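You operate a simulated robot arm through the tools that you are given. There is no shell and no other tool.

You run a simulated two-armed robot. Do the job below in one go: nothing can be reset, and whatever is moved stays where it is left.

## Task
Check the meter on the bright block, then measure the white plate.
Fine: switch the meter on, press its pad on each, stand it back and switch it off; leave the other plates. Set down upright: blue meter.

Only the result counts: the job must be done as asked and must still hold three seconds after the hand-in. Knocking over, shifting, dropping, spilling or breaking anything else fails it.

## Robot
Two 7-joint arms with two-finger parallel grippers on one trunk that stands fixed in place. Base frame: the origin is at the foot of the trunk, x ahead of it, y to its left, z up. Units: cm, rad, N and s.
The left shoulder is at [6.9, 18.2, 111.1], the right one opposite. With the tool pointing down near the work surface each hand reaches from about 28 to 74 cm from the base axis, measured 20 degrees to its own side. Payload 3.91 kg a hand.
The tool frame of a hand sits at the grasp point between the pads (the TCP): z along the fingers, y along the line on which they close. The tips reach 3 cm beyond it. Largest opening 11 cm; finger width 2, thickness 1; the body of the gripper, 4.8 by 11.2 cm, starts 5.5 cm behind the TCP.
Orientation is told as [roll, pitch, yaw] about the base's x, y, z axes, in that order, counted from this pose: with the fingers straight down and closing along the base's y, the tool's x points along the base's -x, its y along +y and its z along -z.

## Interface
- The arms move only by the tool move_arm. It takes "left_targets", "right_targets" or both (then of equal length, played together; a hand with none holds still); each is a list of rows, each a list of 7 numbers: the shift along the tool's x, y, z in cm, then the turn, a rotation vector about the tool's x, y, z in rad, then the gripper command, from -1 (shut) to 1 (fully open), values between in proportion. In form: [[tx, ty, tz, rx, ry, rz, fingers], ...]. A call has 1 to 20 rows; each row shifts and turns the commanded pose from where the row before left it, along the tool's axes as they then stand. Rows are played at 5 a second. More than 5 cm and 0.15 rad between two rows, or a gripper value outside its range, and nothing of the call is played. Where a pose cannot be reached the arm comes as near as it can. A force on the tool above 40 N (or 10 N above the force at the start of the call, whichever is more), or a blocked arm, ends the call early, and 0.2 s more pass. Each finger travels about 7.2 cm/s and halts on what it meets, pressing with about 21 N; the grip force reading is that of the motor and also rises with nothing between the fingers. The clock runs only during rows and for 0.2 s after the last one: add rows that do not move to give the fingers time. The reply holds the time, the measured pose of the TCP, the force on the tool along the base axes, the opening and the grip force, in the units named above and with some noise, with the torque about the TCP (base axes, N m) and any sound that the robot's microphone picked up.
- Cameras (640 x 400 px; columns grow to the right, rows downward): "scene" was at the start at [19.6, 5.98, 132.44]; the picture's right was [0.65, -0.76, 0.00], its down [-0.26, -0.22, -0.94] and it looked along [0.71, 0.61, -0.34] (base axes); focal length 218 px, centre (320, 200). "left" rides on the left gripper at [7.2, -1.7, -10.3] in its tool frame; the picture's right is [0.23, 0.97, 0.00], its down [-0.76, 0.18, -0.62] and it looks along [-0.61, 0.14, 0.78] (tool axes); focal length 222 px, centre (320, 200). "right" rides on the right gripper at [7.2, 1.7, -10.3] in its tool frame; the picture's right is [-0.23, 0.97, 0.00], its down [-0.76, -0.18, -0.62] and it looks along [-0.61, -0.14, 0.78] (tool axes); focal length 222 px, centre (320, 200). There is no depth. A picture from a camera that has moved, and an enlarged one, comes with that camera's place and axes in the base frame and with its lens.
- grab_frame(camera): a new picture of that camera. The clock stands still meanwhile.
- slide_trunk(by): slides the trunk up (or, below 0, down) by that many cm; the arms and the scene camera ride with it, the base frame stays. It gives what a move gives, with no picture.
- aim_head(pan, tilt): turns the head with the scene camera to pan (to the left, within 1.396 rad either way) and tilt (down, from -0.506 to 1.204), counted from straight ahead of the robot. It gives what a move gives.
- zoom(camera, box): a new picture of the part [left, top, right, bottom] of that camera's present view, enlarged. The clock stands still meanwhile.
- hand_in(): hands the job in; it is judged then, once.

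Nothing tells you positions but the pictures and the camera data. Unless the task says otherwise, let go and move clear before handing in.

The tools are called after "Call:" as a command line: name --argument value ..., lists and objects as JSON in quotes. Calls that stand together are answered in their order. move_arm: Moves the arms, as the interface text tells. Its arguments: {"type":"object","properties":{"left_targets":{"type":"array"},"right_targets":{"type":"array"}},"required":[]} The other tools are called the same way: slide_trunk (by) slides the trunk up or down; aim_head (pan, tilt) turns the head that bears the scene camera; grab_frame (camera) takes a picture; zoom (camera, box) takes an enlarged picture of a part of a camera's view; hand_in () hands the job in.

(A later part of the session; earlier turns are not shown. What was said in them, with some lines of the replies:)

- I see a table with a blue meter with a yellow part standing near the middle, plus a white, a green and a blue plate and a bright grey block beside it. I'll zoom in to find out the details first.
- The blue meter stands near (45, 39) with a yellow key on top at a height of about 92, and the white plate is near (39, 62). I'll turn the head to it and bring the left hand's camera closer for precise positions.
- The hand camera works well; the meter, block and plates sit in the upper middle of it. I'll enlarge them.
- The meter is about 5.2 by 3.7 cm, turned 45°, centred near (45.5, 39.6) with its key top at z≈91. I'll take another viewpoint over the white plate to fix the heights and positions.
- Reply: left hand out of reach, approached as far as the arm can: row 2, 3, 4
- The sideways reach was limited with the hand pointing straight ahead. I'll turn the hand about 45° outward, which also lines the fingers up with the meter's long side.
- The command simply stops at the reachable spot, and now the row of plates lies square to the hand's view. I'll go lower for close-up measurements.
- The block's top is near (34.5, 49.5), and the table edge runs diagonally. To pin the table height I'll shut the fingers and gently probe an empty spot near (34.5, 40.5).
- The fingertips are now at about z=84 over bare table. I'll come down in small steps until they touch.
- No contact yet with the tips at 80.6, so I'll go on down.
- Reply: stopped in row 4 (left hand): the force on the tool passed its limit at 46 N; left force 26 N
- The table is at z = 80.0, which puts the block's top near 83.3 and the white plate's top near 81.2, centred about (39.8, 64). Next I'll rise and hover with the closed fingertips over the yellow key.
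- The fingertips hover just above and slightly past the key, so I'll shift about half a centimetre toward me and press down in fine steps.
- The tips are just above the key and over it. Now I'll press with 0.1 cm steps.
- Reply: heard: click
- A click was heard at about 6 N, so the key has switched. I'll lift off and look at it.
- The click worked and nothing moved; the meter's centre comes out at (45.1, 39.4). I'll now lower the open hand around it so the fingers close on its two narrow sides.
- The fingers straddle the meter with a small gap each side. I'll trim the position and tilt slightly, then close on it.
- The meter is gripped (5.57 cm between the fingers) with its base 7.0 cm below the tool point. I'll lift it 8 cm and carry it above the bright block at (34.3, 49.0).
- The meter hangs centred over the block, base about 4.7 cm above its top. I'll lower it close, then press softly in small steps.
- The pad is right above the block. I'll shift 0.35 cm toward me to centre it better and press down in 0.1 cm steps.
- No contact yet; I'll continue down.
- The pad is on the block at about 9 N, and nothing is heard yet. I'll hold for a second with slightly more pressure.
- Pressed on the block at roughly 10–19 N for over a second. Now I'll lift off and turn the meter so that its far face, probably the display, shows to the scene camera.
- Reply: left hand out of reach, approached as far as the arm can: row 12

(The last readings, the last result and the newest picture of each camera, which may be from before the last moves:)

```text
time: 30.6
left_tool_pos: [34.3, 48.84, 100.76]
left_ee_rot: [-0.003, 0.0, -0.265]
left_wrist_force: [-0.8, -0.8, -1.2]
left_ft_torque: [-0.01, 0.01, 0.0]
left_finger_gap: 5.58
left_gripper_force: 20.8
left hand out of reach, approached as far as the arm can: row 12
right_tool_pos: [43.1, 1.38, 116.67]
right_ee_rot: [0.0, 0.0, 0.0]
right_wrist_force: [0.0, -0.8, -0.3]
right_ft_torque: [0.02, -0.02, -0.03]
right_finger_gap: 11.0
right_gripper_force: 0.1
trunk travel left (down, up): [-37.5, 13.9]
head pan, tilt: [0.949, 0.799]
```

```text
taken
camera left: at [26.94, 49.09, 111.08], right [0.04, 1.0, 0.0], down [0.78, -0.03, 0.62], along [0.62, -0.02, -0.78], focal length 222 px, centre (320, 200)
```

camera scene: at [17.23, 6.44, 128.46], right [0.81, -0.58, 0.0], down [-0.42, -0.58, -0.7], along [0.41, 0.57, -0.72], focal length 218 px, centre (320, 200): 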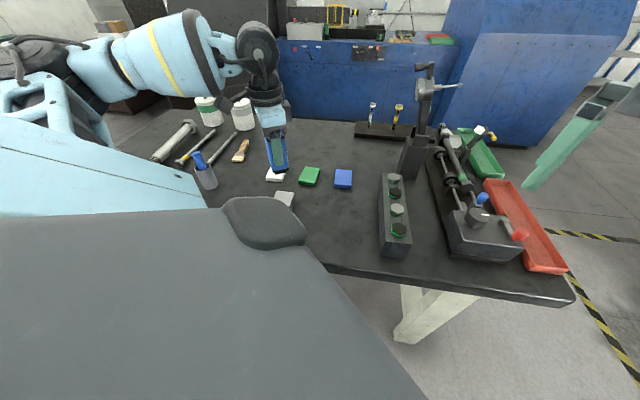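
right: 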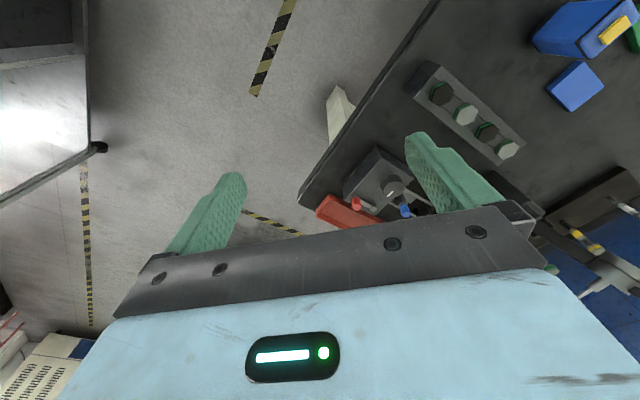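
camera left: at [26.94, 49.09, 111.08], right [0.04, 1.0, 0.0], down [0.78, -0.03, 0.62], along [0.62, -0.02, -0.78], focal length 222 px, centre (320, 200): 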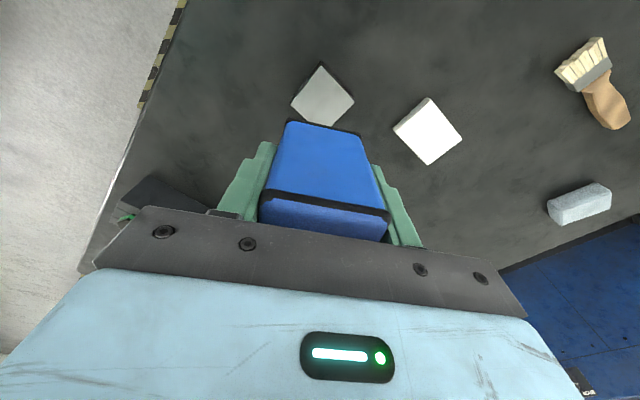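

The wrist limit stops that turn. Instead I'll turn back to 45° and tilt the hand outward, so the meter's far face turns upward into the head camera's view.

Call:
move_arm --left_targets '[[0, 0, -0.5, 0, 0, -0.131, -1], [0, 0, -0.5, 0, 0, -0.131, -1], [0, 0, -0.5, 0, 0, -0.131, -1], [0, 0, -0.5, 0, 0, -0.131, -1], [0, 0, -0.5, 0, 0, -0.131, -1], [0, 0, -0.5, 0, 0, -0.131, -1], [-2, -1, -0.5, 0, 0, -0.131, -1], [-2, -1, -0.5, 0, 0, -0.131, -1], [0, 0, 0, 0, -0.14, 0, -1], [0, 0, 0, 0, -0.14, 0, -1], [0, 0, 0, 0, -0.14, 0, -1], [0, 0, 0, 0, -0.14, 0, -1], [0, 0, 0, 0, -0.14, 0, -1], [0, 0, 0, 0, -0.14, 0, -1], [0, 0, 0, 0, 0, 0, -1]]'

Call:
grab_frame --camera "scene"

Call:
zoom --camera "scene" --box '[240, 80, 360, 155]'

```text
time: 33.8
left_tool_pos: [38.79, 49.53, 104.77]
left_ee_rot: [-0.003, -0.842, 0.785]
left_wrist_force: [1.2, 0.1, -1.4]
left_ft_torque: [0.0, 0.04, 0.0]
left_finger_gap: 5.6
left_gripper_force: 21.2
right_tool_pos: [43.19, 1.44, 116.73]
right_ee_rot: [-0.001, 0.0, -0.001]
right_wrist_force: [-0.4, 0.6, -0.4]
right_ft_torque: [-0.01, -0.03, -0.03]
right_finger_gap: 11.01
right_gripper_force: 0.1
trunk travel left (down, up): [-37.5, 13.9]
head pan, tilt: [0.949, 0.799]
```

```text
taken
camera scene: at [17.25, 6.47, 128.45], right [0.81, -0.58, 0.0], down [-0.42, -0.58, -0.7], along [0.41, 0.57, -0.72], focal length 218 px, centre (320, 200)
```

scene: 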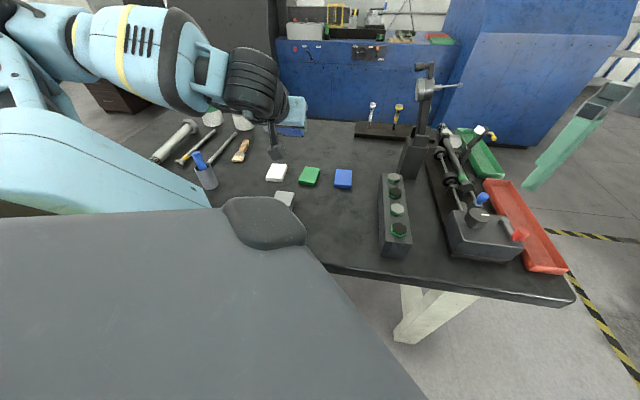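

```text
5.33 times, centred on (300, 118) of scene
camera zoom: at [17.25, 6.47, 128.45], right [0.81, -0.58, 0.0], down [-0.42, -0.58, -0.7], along [0.41, 0.57, -0.72], focal length 1160 px, centre (427, 640)
```

zoom: 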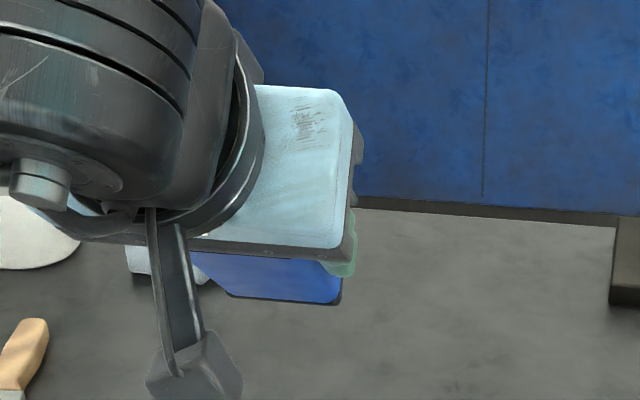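

The hand itself blocks the view at this tilt. I'll move outward a little and tilt further until the meter lies nearly horizontal with that face up.

Call:
move_arm --left_targets '[[-0.5, 0, 3.5, 0, 0, 0, -1], [-0.5, 0, 3.5, 0, 0, 0, -1], [0, 0, 0, 0, -0.14, 0, -1], [0, 0, 0, 0, -0.14, 0, -1], [0, 0, 0, 0, -0.14, 0, -1], [0, 0, 0, 0, -0.14, 0, -1], [0, 0, 0, 0, -0.14, 0, -1], [0, 0, 0, 0, 0, 0, -1]]'

Call:
grab_frame --camera "scene"

Call:
zoom --camera "scene" --box '[240, 80, 360, 155]'

```text
time: 35.6
left_tool_pos: [42.98, 53.64, 100.67]
left_ee_rot: [-0.005, -1.191, 0.789]
left_wrist_force: [0.3, 0.3, -1.2]
left_ft_torque: [0.0, 0.02, 0.04]
left_finger_gap: 5.59
left_gripper_force: 21.5
left hand out of reach, approached as far as the arm can: row 5, 6, 7
right_tool_pos: [43.23, 1.4, 116.6]
right_ee_rot: [0.0, 0.0, 0.001]
right_wrist_force: [-0.2, -0.3, -0.3]
right_ft_torque: [-0.03, 0.02, 0.0]
right_finger_gap: 11.01
right_gripper_force: 0.2
trunk travel left (down, up): [-37.5, 13.9]
head pan, tilt: [0.949, 0.799]
```

```text
taken
camera scene: at [17.25, 6.46, 128.45], right [0.81, -0.58, 0.0], down [-0.42, -0.58, -0.7], along [0.41, 0.57, -0.72], focal length 218 px, centre (320, 200)
```

scene: 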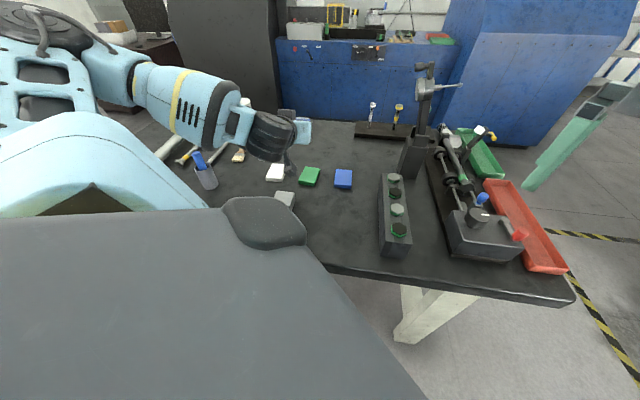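

```text
5.33 times, centred on (300, 118) of scene
camera zoom: at [17.25, 6.46, 128.45], right [0.81, -0.58, 0.0], down [-0.42, -0.58, -0.7], along [0.41, 0.57, -0.72], focal length 1160 px, centre (427, 640)
```

zoom: 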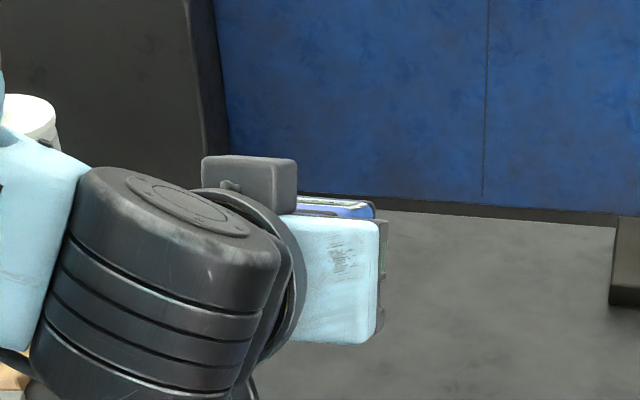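

A bit of the display frame already shows over the hand. I'll swing the hand to the right about the vertical so the scene camera sees past it.

Call:
move_arm --left_targets '[[0, 0, 0, 0.13, 0, 0.052, -1], [0, 0, 0, 0.13, 0, 0.052, -1], [0, 0, 0, 0.13, 0, 0.052, -1], [0, 0, 0, 0.13, 0, 0.052, -1], [0, 0, 0, 0.13, 0, 0.052, -1], [0, 0, 0, 0.13, 0, 0.052, -1], [0, 0, 0, 0, 0, 0, -1]]'

Call:
grab_frame --camera "scene"

Call:
zoom --camera "scene" --box '[240, 80, 360, 155]'

```text
time: 37.2
left_tool_pos: [42.93, 53.68, 100.82]
left_ee_rot: [-0.006, -1.189, -0.05]
left_wrist_force: [-0.6, -0.4, -1.6]
left_ft_torque: [0.0, 0.01, 0.01]
left_finger_gap: 5.58
left_gripper_force: 20.9
left hand out of reach, approached as far as the arm can: row 1
right_tool_pos: [43.08, 1.51, 116.71]
right_ee_rot: [-0.002, 0.001, 0.001]
right_wrist_force: [0.9, 0.7, -0.1]
right_ft_torque: [0.01, 0.03, 0.01]
right_finger_gap: 11.0
right_gripper_force: 0.0
trunk travel left (down, up): [-37.5, 13.9]
head pan, tilt: [0.949, 0.799]
```

```text
taken
camera scene: at [17.24, 6.46, 128.45], right [0.81, -0.58, 0.0], down [-0.42, -0.58, -0.7], along [0.41, 0.57, -0.72], focal length 218 px, centre (320, 200)
```

scene: 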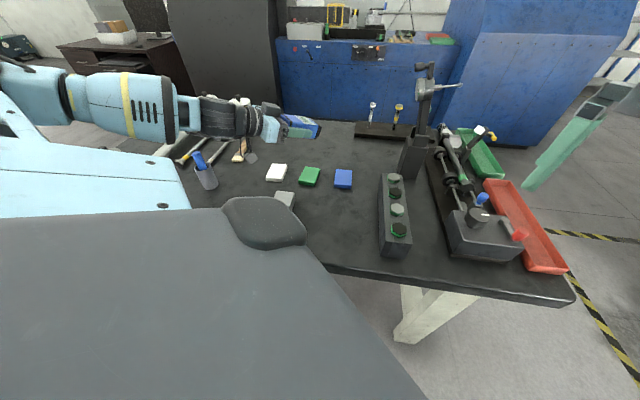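

```text
5.33 times, centred on (300, 118) of scene
camera zoom: at [17.24, 6.46, 128.45], right [0.81, -0.58, 0.0], down [-0.42, -0.58, -0.7], along [0.41, 0.57, -0.72], focal length 1160 px, centre (427, 640)
```

zoom: 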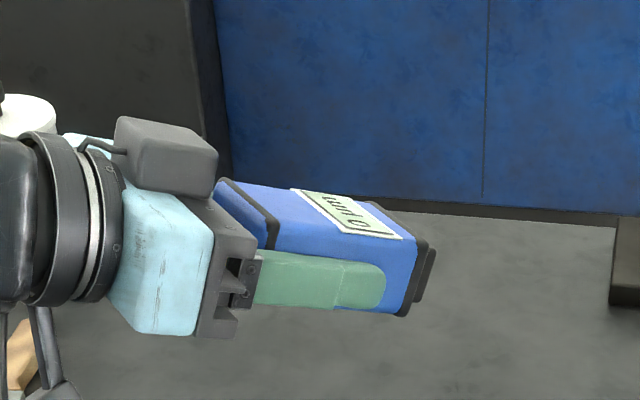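

Call:
zoom --camera "scene" --box '[285, 108, 325, 133]'

```text
16.00 times, centred on (305, 120) of scene
camera zoom: at [17.24, 6.46, 128.45], right [0.81, -0.58, 0.0], down [-0.42, -0.58, -0.7], along [0.41, 0.57, -0.72], focal length 3481 px, centre (560, 1472)
```

zoom: 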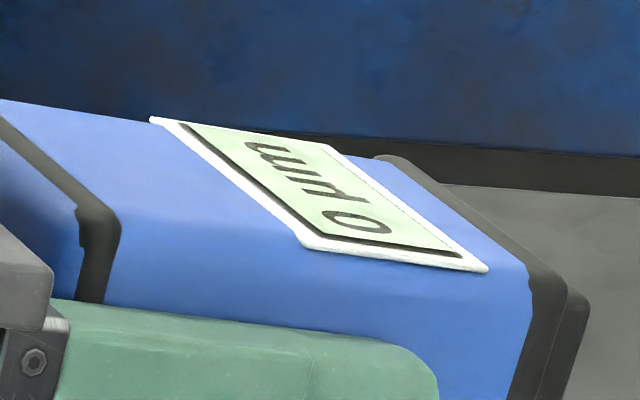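

The display is on and reads "0 µm", so the switch-on and the check on the bright block are fine. I'll bring the meter back upright and then go to the white plate.

Call:
move_arm --left_targets '[[0, 0, 0, -0.13, 0, -0.052, -1], [0, 0, 0, -0.13, 0, -0.052, -1], [0, 0, 0, -0.13, 0, -0.052, -1], [0, 0, 0, -0.13, 0, -0.052, -1], [0, 0, 0, -0.13, 0, -0.052, -1], [0, 0, 0, -0.13, 0, -0.052, -1], [0, 0, 0, 0, 0.132, 0, -1], [0, 0, 0, 0, 0.132, 0, -1], [0, 0, 0, 0, 0.132, 0, -1], [0, 0, 0, 0, 0.132, 0, -1], [0, 0, 0, 0, 0.132, 0, -1], [0, 0, 0, 0, 0.132, 0, -1], [0, 0, 0, 0, 0.132, 0, -1], [0, 0, 0, 0, 0.132, 0, -1], [0, 0, 0, 0, 0.132, 0, -1], [0, 0, 0, 0, 0, 0, -1], [0, 0, 0, 0, 0, 0, -1]]'

Call:
grab_frame --camera "left"

Call:
grab_frame --camera "scene"

```text
time: 40.8
left_tool_pos: [42.95, 53.62, 100.83]
left_ee_rot: [-0.001, 0.001, 0.783]
left_wrist_force: [-0.6, -0.6, -2.1]
left_ft_torque: [0.02, 0.03, 0.0]
left_finger_gap: 5.6
left_gripper_force: 21.0
right_tool_pos: [43.25, 1.39, 116.63]
right_ee_rot: [-0.001, 0.0, -0.001]
right_wrist_force: [0.9, 0.1, 1.2]
right_ft_torque: [-0.03, -0.01, -0.02]
right_finger_gap: 10.99
right_gripper_force: 0.2
trunk travel left (down, up): [-37.5, 13.9]
head pan, tilt: [0.949, 0.799]
```

```text
taken
camera left: at [39.05, 47.28, 111.14], right [-0.85, 0.53, 0.0], down [0.41, 0.66, 0.62], along [0.33, 0.53, -0.78], focal length 222 px, centre (320, 200)
```

left: 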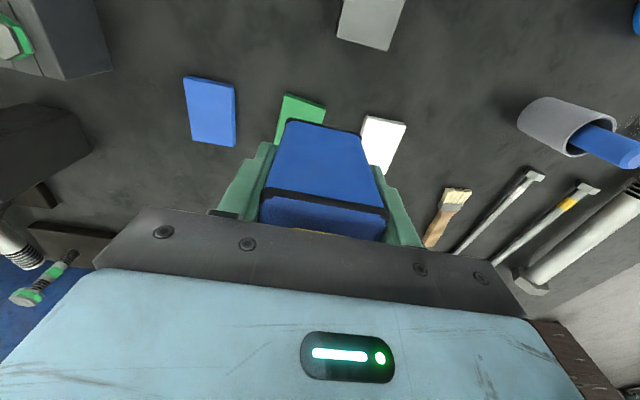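

```text
taken
camera scene: at [17.28, 6.47, 128.45], right [0.81, -0.58, 0.0], down [-0.42, -0.58, -0.7], along [0.41, 0.57, -0.72], focal length 218 px, centre (320, 200)
```

scene: 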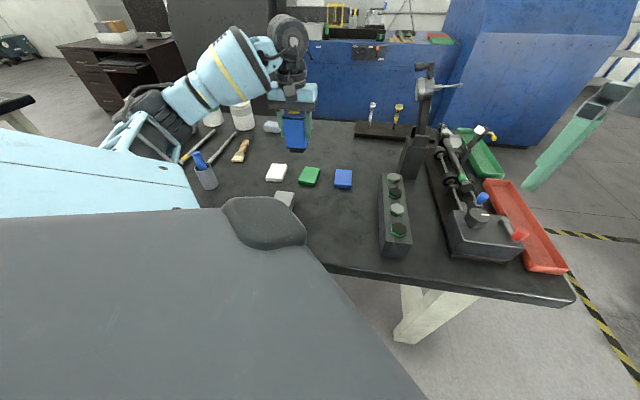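

The meter is upright again. The white plate's centre works out at about (39.75, 63.9); I'll carry the meter over it.

Call:
move_arm --left_targets '[[-1.67, 3.18, 0, 0, 0, 0, -1], [-1.67, 3.18, 0, 0, 0, 0, -1], [-1.67, 3.18, 0, 0, 0, 0, -1], [0, 0, 3, 0, 0, 0, -1], [0, 0, 3, 0, 0, 0, -1], [0, 0, 0, 0, 0, 0, -1]]'

Call:
grab_frame --camera "left"

Call:
zoom --camera "scene" --box '[220, 110, 340, 185]'

```text
time: 42.2
left_tool_pos: [39.64, 64.01, 94.75]
left_ee_rot: [-0.002, -0.001, 0.784]
left_wrist_force: [-0.1, -0.3, -1.9]
left_ft_torque: [-0.03, -0.05, 0.0]
left_finger_gap: 5.56
left_gripper_force: 21.2
right_tool_pos: [43.04, 1.4, 116.75]
right_ee_rot: [-0.001, 0.0, 0.001]
right_wrist_force: [0.6, -0.1, 0.9]
right_ft_torque: [0.01, 0.0, 0.0]
right_finger_gap: 10.98
right_gripper_force: 0.0
trunk travel left (down, up): [-37.5, 13.9]
head pan, tilt: [0.949, 0.799]
```

```text
taken
camera left: at [35.86, 57.59, 105.12], right [-0.85, 0.53, 0.0], down [0.41, 0.66, 0.62], along [0.33, 0.53, -0.78], focal length 222 px, centre (320, 200)
```

left: 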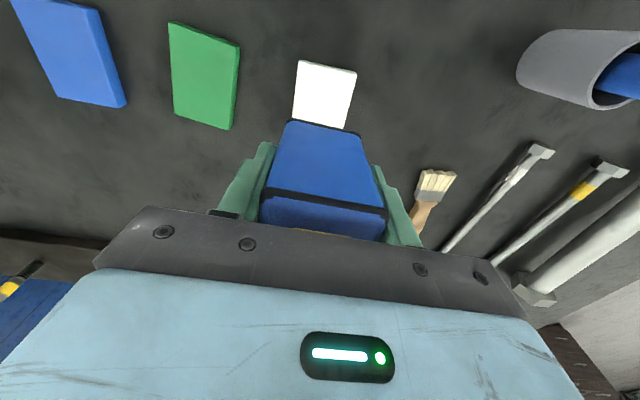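

```text
5.33 times, centred on (280, 148) of scene
camera zoom: at [17.25, 6.45, 128.45], right [0.81, -0.58, 0.0], down [-0.42, -0.58, -0.7], along [0.41, 0.57, -0.72], focal length 1160 px, centre (533, 480)
```

zoom: 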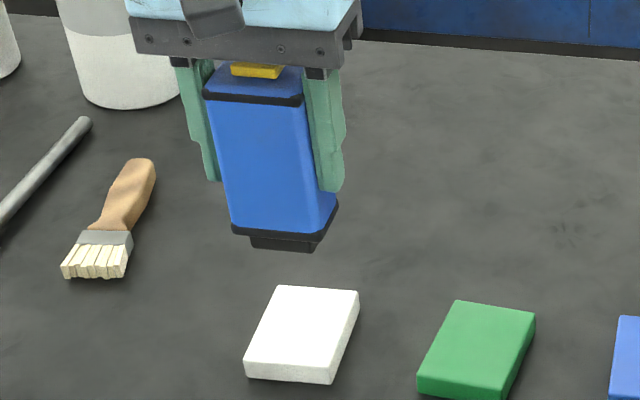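

The meter is nicely aligned over the white plate. I'll descend to just above it.

Call:
move_arm --left_targets '[[0, -0.15, 2, 0, 0, 0, -1], [0, 0, 2, 0, 0, 0, -1], [0, 0, 1.5, 0, 0, 0, -1], [0, 0, 0.4, 0, 0, 0, -1], [0, 0, 0, 0, 0, 0, -1]]'

Call:
zoom --camera "scene" --box '[220, 110, 340, 185]'

Call:
zoom --camera "left" --box '[210, 70, 450, 220]'

```text
time: 43.4
left_tool_pos: [39.91, 63.92, 88.92]
left_ee_rot: [-0.003, 0.0, 0.784]
left_wrist_force: [0.5, 0.0, -2.0]
left_ft_torque: [-0.02, -0.02, 0.01]
left_finger_gap: 5.57
left_gripper_force: 21.0
right_tool_pos: [43.16, 1.48, 116.49]
right_ee_rot: [0.001, 0.0, 0.0]
right_wrist_force: [-0.1, -0.4, -1.6]
right_ft_torque: [0.01, -0.04, 0.03]
right_finger_gap: 11.0
right_gripper_force: 0.0
trunk travel left (down, up): [-37.5, 13.9]
head pan, tilt: [0.949, 0.799]
```

```text
5.33 times, centred on (280, 148) of scene
camera zoom: at [17.25, 6.47, 128.45], right [0.81, -0.58, 0.0], down [-0.42, -0.58, -0.7], along [0.41, 0.57, -0.72], focal length 1160 px, centre (533, 480)
```

zoom: 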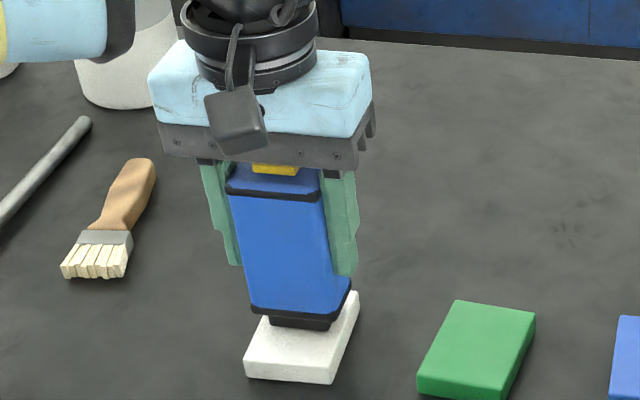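

```text
2.67 times, centred on (330, 145) of left
camera zoom: at [35.96, 57.5, 99.21], right [-0.85, 0.53, 0.0], down [0.41, 0.66, 0.62], along [0.33, 0.53, -0.78], focal length 592 px, centre (293, 347)
```

zoom: 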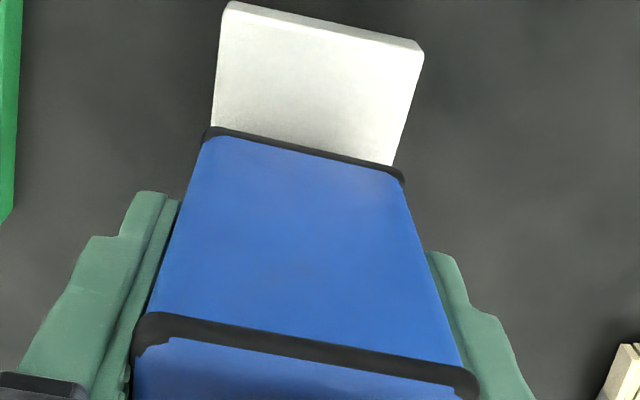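

The pad sits centrally above the plate. Now small steps down.

Call:
move_arm --left_targets '[[0, 0, 0.1, 0, 0, 0, -1], [0, 0, 0.1, 0, 0, 0, -1], [0, 0, 0.1, 0, 0, 0, -1], [0, 0, 0.1, 0, 0, 0, -1], [0, 0, 0.1, 0, 0, 0, -1], [0, 0, 0.05, 0, 0, 0, -1], [0, 0, 0, 0, 0, 0, -1]]'

```text
time: 45.0
left_tool_pos: [39.81, 63.85, 88.45]
left_ee_rot: [-0.001, -0.002, 0.783]
left_wrist_force: [0.0, 3.2, 18.8]
left_ft_torque: [0.29, 0.18, 0.01]
left_finger_gap: 5.55
left_gripper_force: 21.0
right_tool_pos: [43.07, 1.3, 116.62]
right_ee_rot: [0.002, -0.002, -0.001]
right_wrist_force: [-0.4, -0.3, -0.1]
right_ft_torque: [0.0, -0.01, 0.0]
right_finger_gap: 11.0
right_gripper_force: 0.0
trunk travel left (down, up): [-37.5, 13.9]
head pan, tilt: [0.949, 0.799]
```

The meter is pressed on the white plate at about 19 N. I'll hold it there for over a second.

Call:
move_arm --left_targets '[[0, 0, 0, 0, 0, 0, -1], [0, 0, 0, 0, 0, 0, -1], [0, 0, 0, 0, 0, 0, -1], [0, 0, 0, 0, 0, 0, -1], [0, 0, 0, 0, 0, 0, -1], [0, 0, 0, 0, 0, 0, -1]]'

Call:
zoom --camera "scene" --box '[220, 110, 340, 185]'

```text
time: 46.4
left_tool_pos: [39.74, 63.67, 88.37]
left_ee_rot: [-0.002, -0.003, 0.783]
left_wrist_force: [1.7, 2.7, 17.1]
left_ft_torque: [0.18, 0.06, -0.03]
left_finger_gap: 5.58
left_gripper_force: 21.2
right_tool_pos: [43.01, 1.2, 116.75]
right_ee_rot: [0.0, -0.002, 0.0]
right_wrist_force: [0.7, -0.3, 0.4]
right_ft_torque: [0.02, 0.01, 0.02]
right_finger_gap: 11.0
right_gripper_force: 0.0
trunk travel left (down, up): [-37.5, 13.9]
head pan, tilt: [0.949, 0.799]
```

```text
5.33 times, centred on (280, 148) of scene
camera zoom: at [17.16, 6.32, 128.48], right [0.81, -0.58, 0.0], down [-0.42, -0.58, -0.7], along [0.41, 0.57, -0.72], focal length 1160 px, centre (533, 480)
```

zoom: 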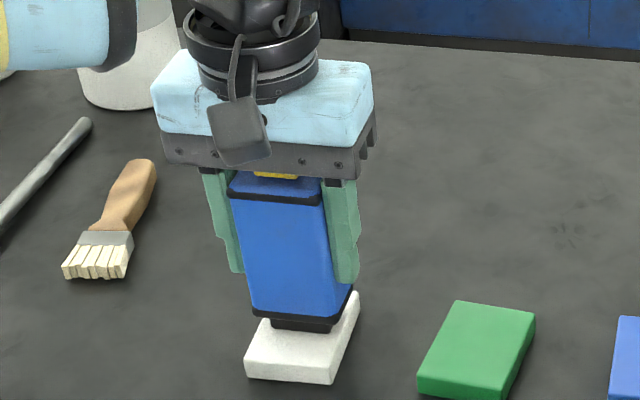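

Held for about 1.5 s. I'll lift off and go to the same viewing pose to read the display again.

Call:
move_arm --left_targets '[[0, 0, -0.5, 0, 0, 0, -1], [0, 0, -3.5, 0, 0, 0, -1], [0, 0, -4, 0, 0, 0, -1], [0, 0, -4.3, 0, 0, 0, -1], [1.67, -3.18, 0, 0, 0, 0, -1], [1.67, -3.18, 0, 0, 0, 0, -1], [1.67, -3.18, 0, 0, 0, 0, -1], [0, 0, 0, 0, 0, 0, -1]]'

Call:
move_arm --left_targets '[[0, 0, 0, 0, -0.131, 0, -1], [0, 0, 0, 0, -0.131, 0, -1], [0, 0, 0, 0, -0.131, 0, -1], [0, 0, 0, 0, -0.131, 0, -1], [0, 0, 0, 0, -0.131, 0, -1], [0, 0, 0, 0, -0.131, 0, -1], [0, 0, 0, 0, -0.131, 0, -1], [0, 0, 0, 0, -0.131, 0, -1], [0, 0, 0, 0, -0.131, 0, -1], [0, 0, 0, 0.13, 0, 0.052, -1], [0, 0, 0, 0.13, 0, 0.052, -1], [0, 0, 0, 0.13, 0, 0.052, -1], [0, 0, 0, 0.13, 0, 0.052, -1], [0, 0, 0, 0.13, 0, 0.052, -1], [0, 0, 0, 0.13, 0, 0.052, -1], [0, 0, 0, 0, 0, 0, -1]]'

Call:
zoom --camera "scene" --box '[240, 80, 360, 155]'

Call:
zoom --camera "scene" --box '[285, 108, 325, 133]'

```text
time: 48.2
left_tool_pos: [42.9, 53.54, 100.69]
left_ee_rot: [-0.003, 0.001, 0.783]
left_wrist_force: [-0.4, 0.2, -2.1]
left_ft_torque: [0.01, -0.02, 0.02]
left_finger_gap: 5.58
left_gripper_force: 20.9
right_tool_pos: [43.14, 1.45, 116.7]
right_ee_rot: [0.0, -0.001, -0.001]
right_wrist_force: [-1.1, 0.2, -0.3]
right_ft_torque: [-0.01, 0.0, 0.01]
right_finger_gap: 10.98
right_gripper_force: 0.0
trunk travel left (down, up): [-37.5, 13.9]
head pan, tilt: [0.949, 0.799]
```

```text
time: 51.6
left_tool_pos: [42.95, 53.61, 100.6]
left_ee_rot: [-0.022, -1.185, -0.036]
left_wrist_force: [0.0, 0.8, -1.6]
left_ft_torque: [0.01, -0.01, 0.0]
left_finger_gap: 5.59
left_gripper_force: 20.7
left hand out of reach, approached as far as the arm can: row 10
right_tool_pos: [43.2, 1.36, 116.74]
right_ee_rot: [0.0, -0.001, -0.001]
right_wrist_force: [1.0, -0.2, 0.6]
right_ft_torque: [-0.01, -0.01, 0.0]
right_finger_gap: 11.01
right_gripper_force: 0.0
trunk travel left (down, up): [-37.5, 13.9]
head pan, tilt: [0.949, 0.799]
```

```text
5.33 times, centred on (300, 118) of scene
camera zoom: at [17.24, 6.46, 128.45], right [0.81, -0.58, 0.0], down [-0.42, -0.58, -0.7], along [0.41, 0.57, -0.72], focal length 1160 px, centre (427, 640)
```

zoom: 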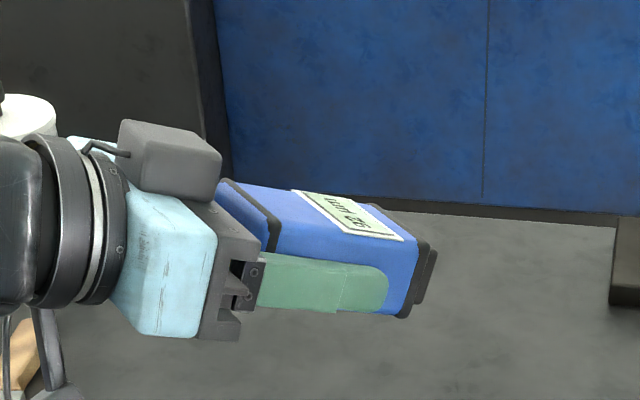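

```text
16.00 times, centred on (305, 120) of scene
camera zoom: at [17.24, 6.46, 128.45], right [0.81, -0.58, 0.0], down [-0.42, -0.58, -0.7], along [0.41, 0.57, -0.72], focal length 3481 px, centre (560, 1472)
```

zoom: 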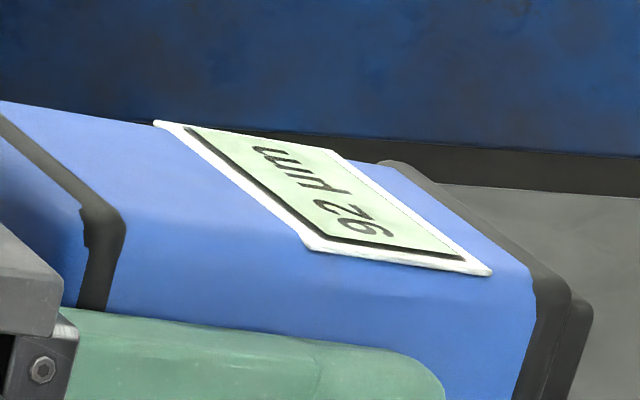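

The display now reads about "92 µm", so the measurement is taken. I'll bring the meter upright again and carry it back to its original spot.

Call:
move_arm --left_targets '[[0, 0, 0, -0.13, 0, -0.052, -1], [0, 0, 0, -0.13, 0, -0.052, -1], [0, 0, 0, -0.13, 0, -0.052, -1], [0, 0, 0, -0.13, 0, -0.052, -1], [0, 0, 0, -0.13, 0, -0.052, -1], [0, 0, 0, -0.13, 0, -0.052, -1], [0, 0, 0, 0, 0.131, 0, -1], [0, 0, 0, 0, 0.131, 0, -1], [0, 0, 0, 0, 0.131, 0, -1], [0, 0, 0, 0, 0.131, 0, -1], [0, 0, 0, 0, 0.131, 0, -1], [0, 0, 0, 0, 0.131, 0, -1], [0, 0, 0, 0, 0.131, 0, -1], [0, 0, 0, 0, 0.131, 0, -1], [0, 0, 0, 0, 0.131, 0, -1], [0, 0, 0, 0, 0, 0, -1], [0, 0, 0, 0, 0, 0, -1]]'

```text
time: 55.2
left_tool_pos: [43.03, 53.58, 100.53]
left_ee_rot: [-0.001, 0.001, 0.784]
left_wrist_force: [-0.3, -0.9, -1.4]
left_ft_torque: [0.0, 0.01, 0.01]
left_finger_gap: 5.59
left_gripper_force: 21.4
right_tool_pos: [43.14, 1.35, 116.61]
right_ee_rot: [0.0, 0.0, 0.0]
right_wrist_force: [0.3, -0.4, -0.3]
right_ft_torque: [-0.01, 0.0, -0.01]
right_finger_gap: 11.0
right_gripper_force: 0.1
trunk travel left (down, up): [-37.5, 13.9]
head pan, tilt: [0.949, 0.799]
```

Upright again. Next I'll carry it back over the original place at (45.05, 39.5) and lower it part way.

Call:
move_arm --left_targets '[[2.13, -2.86, 0, 0, 0, 0, -1], [2.13, -2.86, 0, 0, 0, 0, -1], [2.13, -2.86, 0, 0, 0, 0, -1], [2.13, -2.86, 0, 0, 0, 0, -1], [0, 0, 0, 0, 0, 0, -1], [0, 0, 4, 0, 0, 0, -1], [0, 0, 4, 0, 0, 0, -1], [0, 0, 1.5, 0, 0, 0, -1], [0, 0, 0, 0, 0, 0, -1], [0, 0, 0, 0, 0, 0, -1]]'

Call:
zoom --camera "scene" --box '[280, 140, 400, 215]'

Call:
grab_frame --camera "left"

```text
time: 57.4
left_tool_pos: [45.12, 39.45, 90.99]
left_ee_rot: [-0.003, 0.0, 0.784]
left_wrist_force: [-0.1, 0.4, -1.9]
left_ft_torque: [-0.01, 0.02, -0.01]
left_finger_gap: 5.59
left_gripper_force: 21.3
right_tool_pos: [43.16, 1.37, 116.65]
right_ee_rot: [0.0, 0.0, 0.0]
right_wrist_force: [0.3, 0.1, -0.1]
right_ft_torque: [0.03, 0.02, -0.02]
right_finger_gap: 11.02
right_gripper_force: 0.0
trunk travel left (down, up): [-37.5, 13.9]
head pan, tilt: [0.949, 0.799]
```

```text
5.33 times, centred on (340, 178) of scene
camera zoom: at [17.25, 6.46, 128.45], right [0.81, -0.58, 0.0], down [-0.42, -0.58, -0.7], along [0.41, 0.57, -0.72], focal length 1160 px, centre (213, 320)
```

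zoom: 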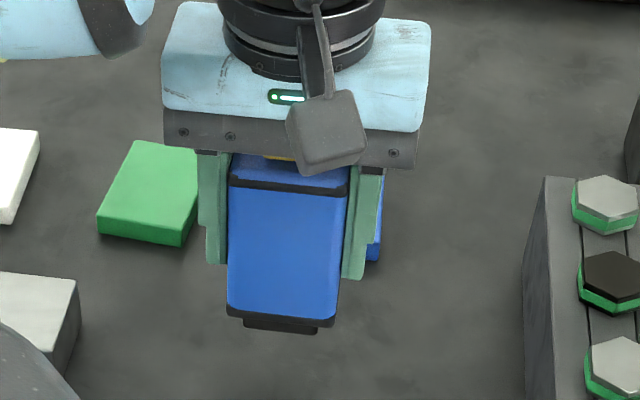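

```text
taken
camera left: at [41.19, 33.04, 101.51], right [-0.85, 0.53, 0.0], down [0.41, 0.66, 0.62], along [0.33, 0.53, -0.78], focal length 222 px, centre (320, 200)
```

left: 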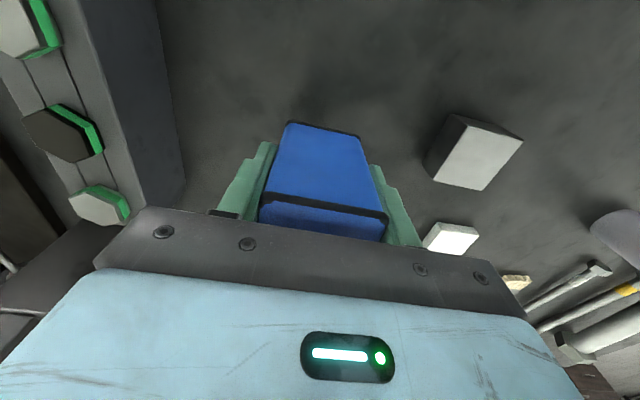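

Aligned with where it stood. I'll lower it to the table in fine steps at the end.

Call:
move_arm --left_targets '[[0, 0, 2, 0, 0, 0, -1], [0, 0, 1.2, 0, 0, 0, -1], [0, 0, 0.2, 0, 0, 0, -1], [0, 0, 0.1, 0, 0, 0, -1], [0, 0, 0.1, 0, 0, 0, -1], [0, 0, 0.1, 0, 0, 0, -1], [0, 0, 0, 0, 0, 0, -1]]'

```text
time: 59.0
left_tool_pos: [45.06, 39.41, 87.44]
left_ee_rot: [-0.001, -0.001, 0.783]
left_wrist_force: [0.1, -0.5, -1.8]
left_ft_torque: [0.01, -0.02, 0.02]
left_finger_gap: 5.6
left_gripper_force: 20.7
right_tool_pos: [43.16, 1.41, 116.75]
right_ee_rot: [0.0, -0.001, 0.0]
right_wrist_force: [0.5, 0.3, -0.1]
right_ft_torque: [-0.03, -0.05, -0.01]
right_finger_gap: 11.0
right_gripper_force: 0.1
trunk travel left (down, up): [-37.5, 13.9]
head pan, tilt: [0.949, 0.799]
```

Call:
move_arm --left_targets '[[0, 0, 0.1, 0, 0, 0, -1], [0, 0, 0.1, 0, 0, 0, -1], [0, 0, 0.1, 0, 0, 0, -1], [0, 0, 0.05, 0, 0, 0, -1], [0, 0, 0, 0, 0, 0, -1]]'

```text
time: 60.2
left_tool_pos: [45.06, 39.36, 87.06]
left_ee_rot: [-0.002, 0.001, 0.783]
left_wrist_force: [-0.6, 0.2, -1.0]
left_ft_torque: [0.02, -0.02, 0.02]
left_finger_gap: 5.58
left_gripper_force: 21.3
right_tool_pos: [43.09, 1.41, 116.67]
right_ee_rot: [0.0, 0.0, 0.0]
right_wrist_force: [-0.7, -0.2, 0.2]
right_ft_torque: [0.01, -0.02, 0.03]
right_finger_gap: 11.02
right_gripper_force: 0.0
trunk travel left (down, up): [-37.5, 13.9]
head pan, tilt: [0.949, 0.799]
```

The base must be within about a millimetre of the table; I'll ease it down in 0.05 cm steps until it touches.

Call:
move_arm --left_targets '[[0, 0, 0.05, 0, 0, 0, -1], [0, 0, 0.05, 0, 0, 0, -1], [0, 0, 0, 0, 0, 0, -1]]'

```text
time: 61.0
left_tool_pos: [45.14, 39.42, 86.94]
left_ee_rot: [-0.003, -0.004, 0.784]
left_wrist_force: [-1.3, 0.5, 3.0]
left_ft_torque: [0.06, 0.11, 0.04]
left_finger_gap: 5.59
left_gripper_force: 21.4
right_tool_pos: [43.0, 1.4, 116.64]
right_ee_rot: [-0.002, 0.0, 0.001]
right_wrist_force: [0.8, -0.1, -1.0]
right_ft_torque: [0.02, 0.0, -0.01]
right_finger_gap: 10.97
right_gripper_force: 0.1
trunk travel left (down, up): [-37.5, 13.9]
head pan, tilt: [0.949, 0.799]
```

It stands on the table. I'll open the fingers gently, then rise and look.

Call:
move_arm --left_targets '[[0, 0, 0, 0, 0, 0, 0.05], [0, 0, 0, 0, 0, 0, 0.12], [0, 0, 0, 0, 0, 0, 0.3], [0, 0, 0, 0, 0, 0, 0.5], [0, 0, 0, 0, 0, 0, 0.5]]'

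Call:
zoom --camera "scene" --box '[280, 140, 400, 215]'

Call:
zoom --camera "left" --box '[210, 70, 450, 220]'

```text
time: 62.2
left_tool_pos: [45.05, 39.3, 86.85]
left_ee_rot: [-0.002, 0.0, 0.784]
left_wrist_force: [2.0, 0.1, -0.1]
left_ft_torque: [0.03, 0.0, -0.01]
left_finger_gap: 8.25
left_gripper_force: 0.0
right_tool_pos: [43.24, 1.31, 116.84]
right_ee_rot: [-0.001, 0.001, 0.0]
right_wrist_force: [-0.6, 0.0, 0.2]
right_ft_torque: [0.01, -0.01, -0.02]
right_finger_gap: 10.98
right_gripper_force: 0.0
trunk travel left (down, up): [-37.5, 13.9]
head pan, tilt: [0.949, 0.799]
```

```text
5.33 times, centred on (340, 178) of scene
camera zoom: at [17.24, 6.45, 128.45], right [0.81, -0.58, 0.0], down [-0.42, -0.58, -0.7], along [0.41, 0.57, -0.72], focal length 1160 px, centre (213, 320)
```

zoom: 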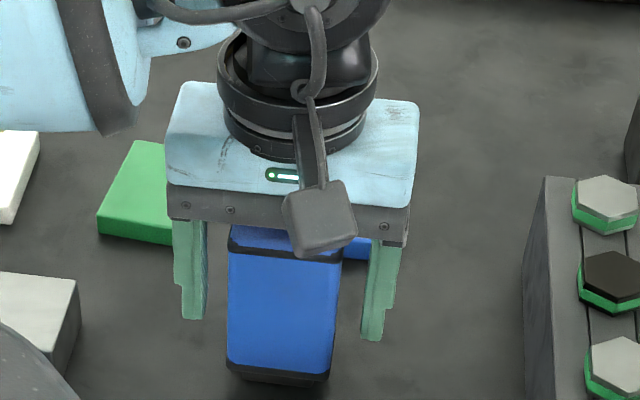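

```text
2.67 times, centred on (330, 145) of left
camera zoom: at [41.2, 33.01, 97.33], right [-0.85, 0.53, 0.0], down [0.41, 0.66, 0.62], along [0.33, 0.53, -0.78], focal length 592 px, centre (293, 347)
```

zoom: 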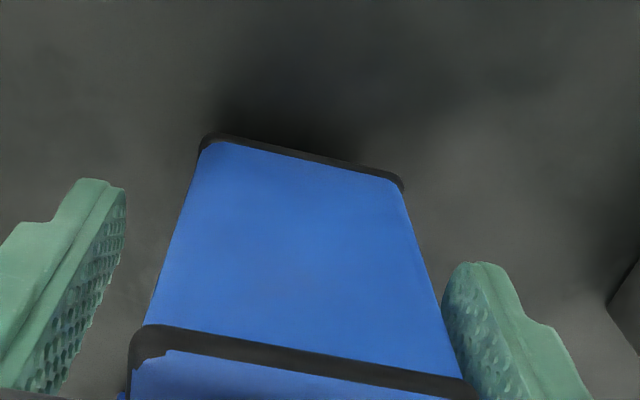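

The meter stands free, matching its first position. I'll rise, shut the fingers above it, and come back over the key to switch it off.

Call:
move_arm --left_targets '[[0, 0, -1, 0, 0, 0, 0.5], [0, 0, -3, 0, 0, 0, 0.5], [0, 0, -3, 0, 0, 0, 0.5], [0, 0, -3.2, 0, 0, 0, 0.5], [0, 0.12, 0, 0, 0, 0, -1], [0, 0, 0, 0, 0, 0, -1], [0, 0, 0, 0, 0, 0, -1], [0, 0, 0, 0, 0, 0, -1], [0, 0, 0, 0, 0, 0, -1], [0, 0, 1.4, 0, 0, 0, -1], [0, 0, 1, 0, 0, 0, -1], [0, 0, 0.1, 0, 0, 0, -1], [0, 0, 0, 0, 0, 0, -1]]'

Call:
zoom --camera "scene" --box '[280, 140, 400, 215]'

Call:
zoom --camera "left" --box '[240, 120, 400, 220]'

```text
time: 65.0
left_tool_pos: [44.97, 39.51, 94.73]
left_ee_rot: [-0.002, -0.002, 0.785]
left_wrist_force: [0.1, 0.4, 0.2]
left_ft_torque: [0.01, 0.03, -0.04]
left_finger_gap: 0.0
left_gripper_force: 20.9
right_tool_pos: [43.27, 1.3, 116.72]
right_ee_rot: [-0.001, 0.001, 0.0]
right_wrist_force: [0.8, -0.6, 0.0]
right_ft_torque: [-0.02, 0.01, -0.02]
right_finger_gap: 11.04
right_gripper_force: 0.0
trunk travel left (down, up): [-37.5, 13.9]
head pan, tilt: [0.949, 0.799]
```

```text
5.33 times, centred on (340, 178) of scene
camera zoom: at [17.24, 6.45, 128.45], right [0.81, -0.58, 0.0], down [-0.42, -0.58, -0.7], along [0.41, 0.57, -0.72], focal length 1160 px, centre (213, 320)
```

zoom: 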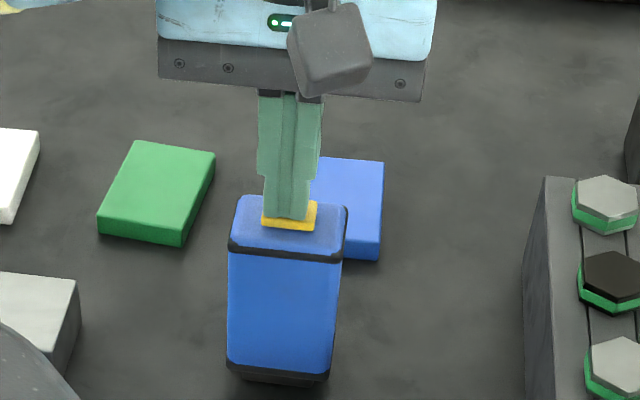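

```text
4.00 times, centred on (320, 170) of left
camera zoom: at [41.09, 33.13, 105.02], right [-0.85, 0.53, 0.0], down [0.41, 0.66, 0.62], along [0.33, 0.53, -0.78], focal length 888 px, centre (320, 320)
```

zoom: 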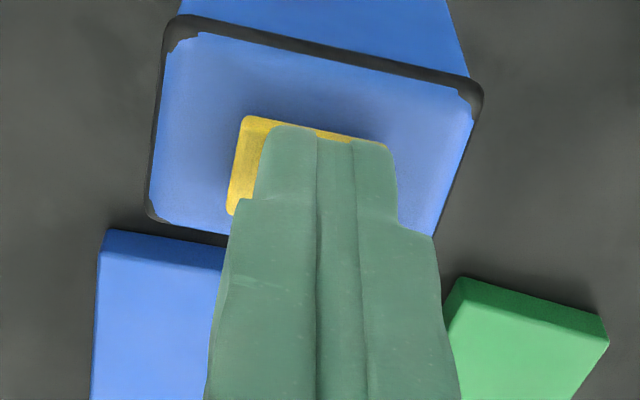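

The tips are over the key again. I'll press in fine steps, the same depth as before.

Call:
move_arm --left_targets '[[0, -0.15, 0.2, 0, 0, 0, -1], [0, 0, 0.2, 0, 0, 0, -1], [0, 0, 0.1, 0, 0, 0, -1], [0, 0, 0.1, 0, 0, 0, -1], [0, 0, 0.1, 0, 0, 0, -1], [0, 0, 0, 0, 0, 0, -1]]'

```text
time: 66.4
left_tool_pos: [45.03, 39.45, 94.0]
left_ee_rot: [-0.002, -0.003, 0.785]
left_wrist_force: [1.3, 0.8, 5.8]
left_ft_torque: [0.06, -0.02, 0.01]
left_finger_gap: 0.0
left_gripper_force: 21.4
right_tool_pos: [43.13, 1.41, 116.63]
right_ee_rot: [0.0, 0.001, 0.001]
right_wrist_force: [0.6, -0.2, -0.4]
right_ft_torque: [-0.02, 0.03, -0.01]
right_finger_gap: 11.0
right_gripper_force: 0.1
trunk travel left (down, up): [-37.5, 13.9]
head pan, tilt: [0.949, 0.799]
heard: click
```

A click again, so the meter is switched off. I'll lift away and do a final check of the scene.

Call:
move_arm --left_targets '[[0, 0, -0.5, 0, 0, 0, -1], [0, 0, -3, 0, 0, 0, -1], [0, 0, -4, 0, 0, 0, -1], [0, 0, -4, 0, 0, 0, -1], [2, 2, -3, 0, 0, 0, -1], [3, 3, 0, 0, 0, 0, -1], [3, 3, 0, 0, 0, 0, -1], [0, 0, 0, 0, 0, 0, -1]]'

Call:
grab_frame --camera "scene"

Call:
zoom --camera "scene" --box '[250, 150, 370, 225]'

Call:
grab_frame --camera "left"

```text
time: 68.2
left_tool_pos: [33.7, 39.51, 108.32]
left_ee_rot: [-0.001, 0.0, 0.783]
left_wrist_force: [-0.2, -0.6, -0.3]
left_ft_torque: [0.02, 0.02, 0.0]
left_finger_gap: 0.0
left_gripper_force: 21.2
right_tool_pos: [43.21, 1.51, 116.5]
right_ee_rot: [0.0, 0.0, 0.0]
right_wrist_force: [0.5, -0.3, 0.5]
right_ft_torque: [-0.02, 0.02, 0.02]
right_finger_gap: 11.0
right_gripper_force: 0.0
trunk travel left (down, up): [-37.5, 13.9]
head pan, tilt: [0.949, 0.799]
```

```text
taken
camera scene: at [17.32, 6.46, 128.44], right [0.81, -0.58, 0.0], down [-0.42, -0.58, -0.7], along [0.41, 0.57, -0.72], focal length 218 px, centre (320, 200)
```

scene: 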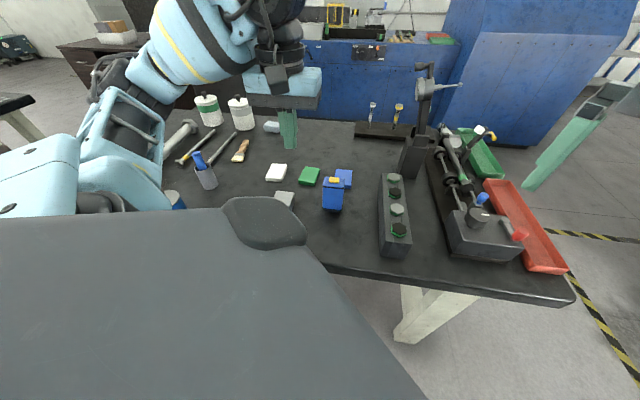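

```text
5.33 times, centred on (310, 188) of scene
camera zoom: at [17.32, 6.46, 128.44], right [0.81, -0.58, 0.0], down [-0.42, -0.58, -0.7], along [0.41, 0.57, -0.72], focal length 1160 px, centre (373, 267)
```

zoom: 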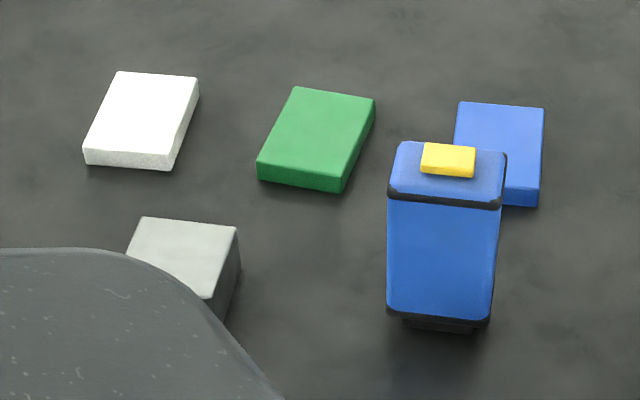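

```text
taken
camera left: at [29.92, 33.03, 118.74], right [-0.85, 0.53, 0.0], down [0.41, 0.66, 0.62], along [0.33, 0.53, -0.78], focal length 222 px, centre (320, 200)
```

left: 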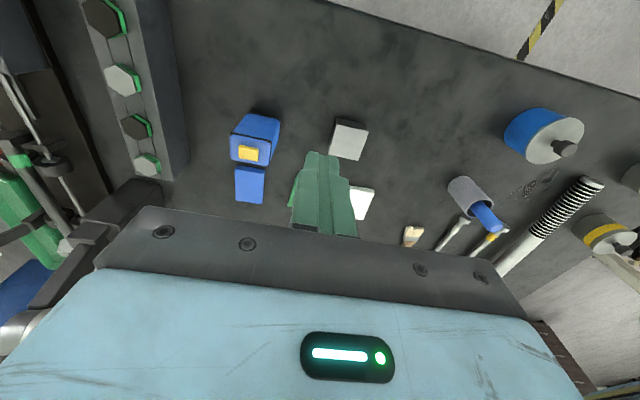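

The meter stands upright in its first place, and the block and all the plates are where they were. The hand is clear and the second click switched the meter off, so I'm handing in.

Call:
hand_in

```text
The job is handed in.
```

The job is done and handed in. The blue meter read 0 µm on the bright block and about 92 µm on the white plate.

- **Switching:** one press of the yellow key clicked and the display came on. A second press at the end also clicked. I didn't look at the display after that, so the click is my only sign that the meter is off.
- **Pressing:** the pad was pressed on the block at roughly 10–19 N and on the white plate at 17–19 N, each for over a second. To read the display I tilted the meter in the hand after each press. The second reading was at a steep angle, so take 92 as my best reading of it.
- **Putting back:** the meter stands upright where it started. In the last pictures the block and the white, green and blue plates were where they had been, and the hand was clear.
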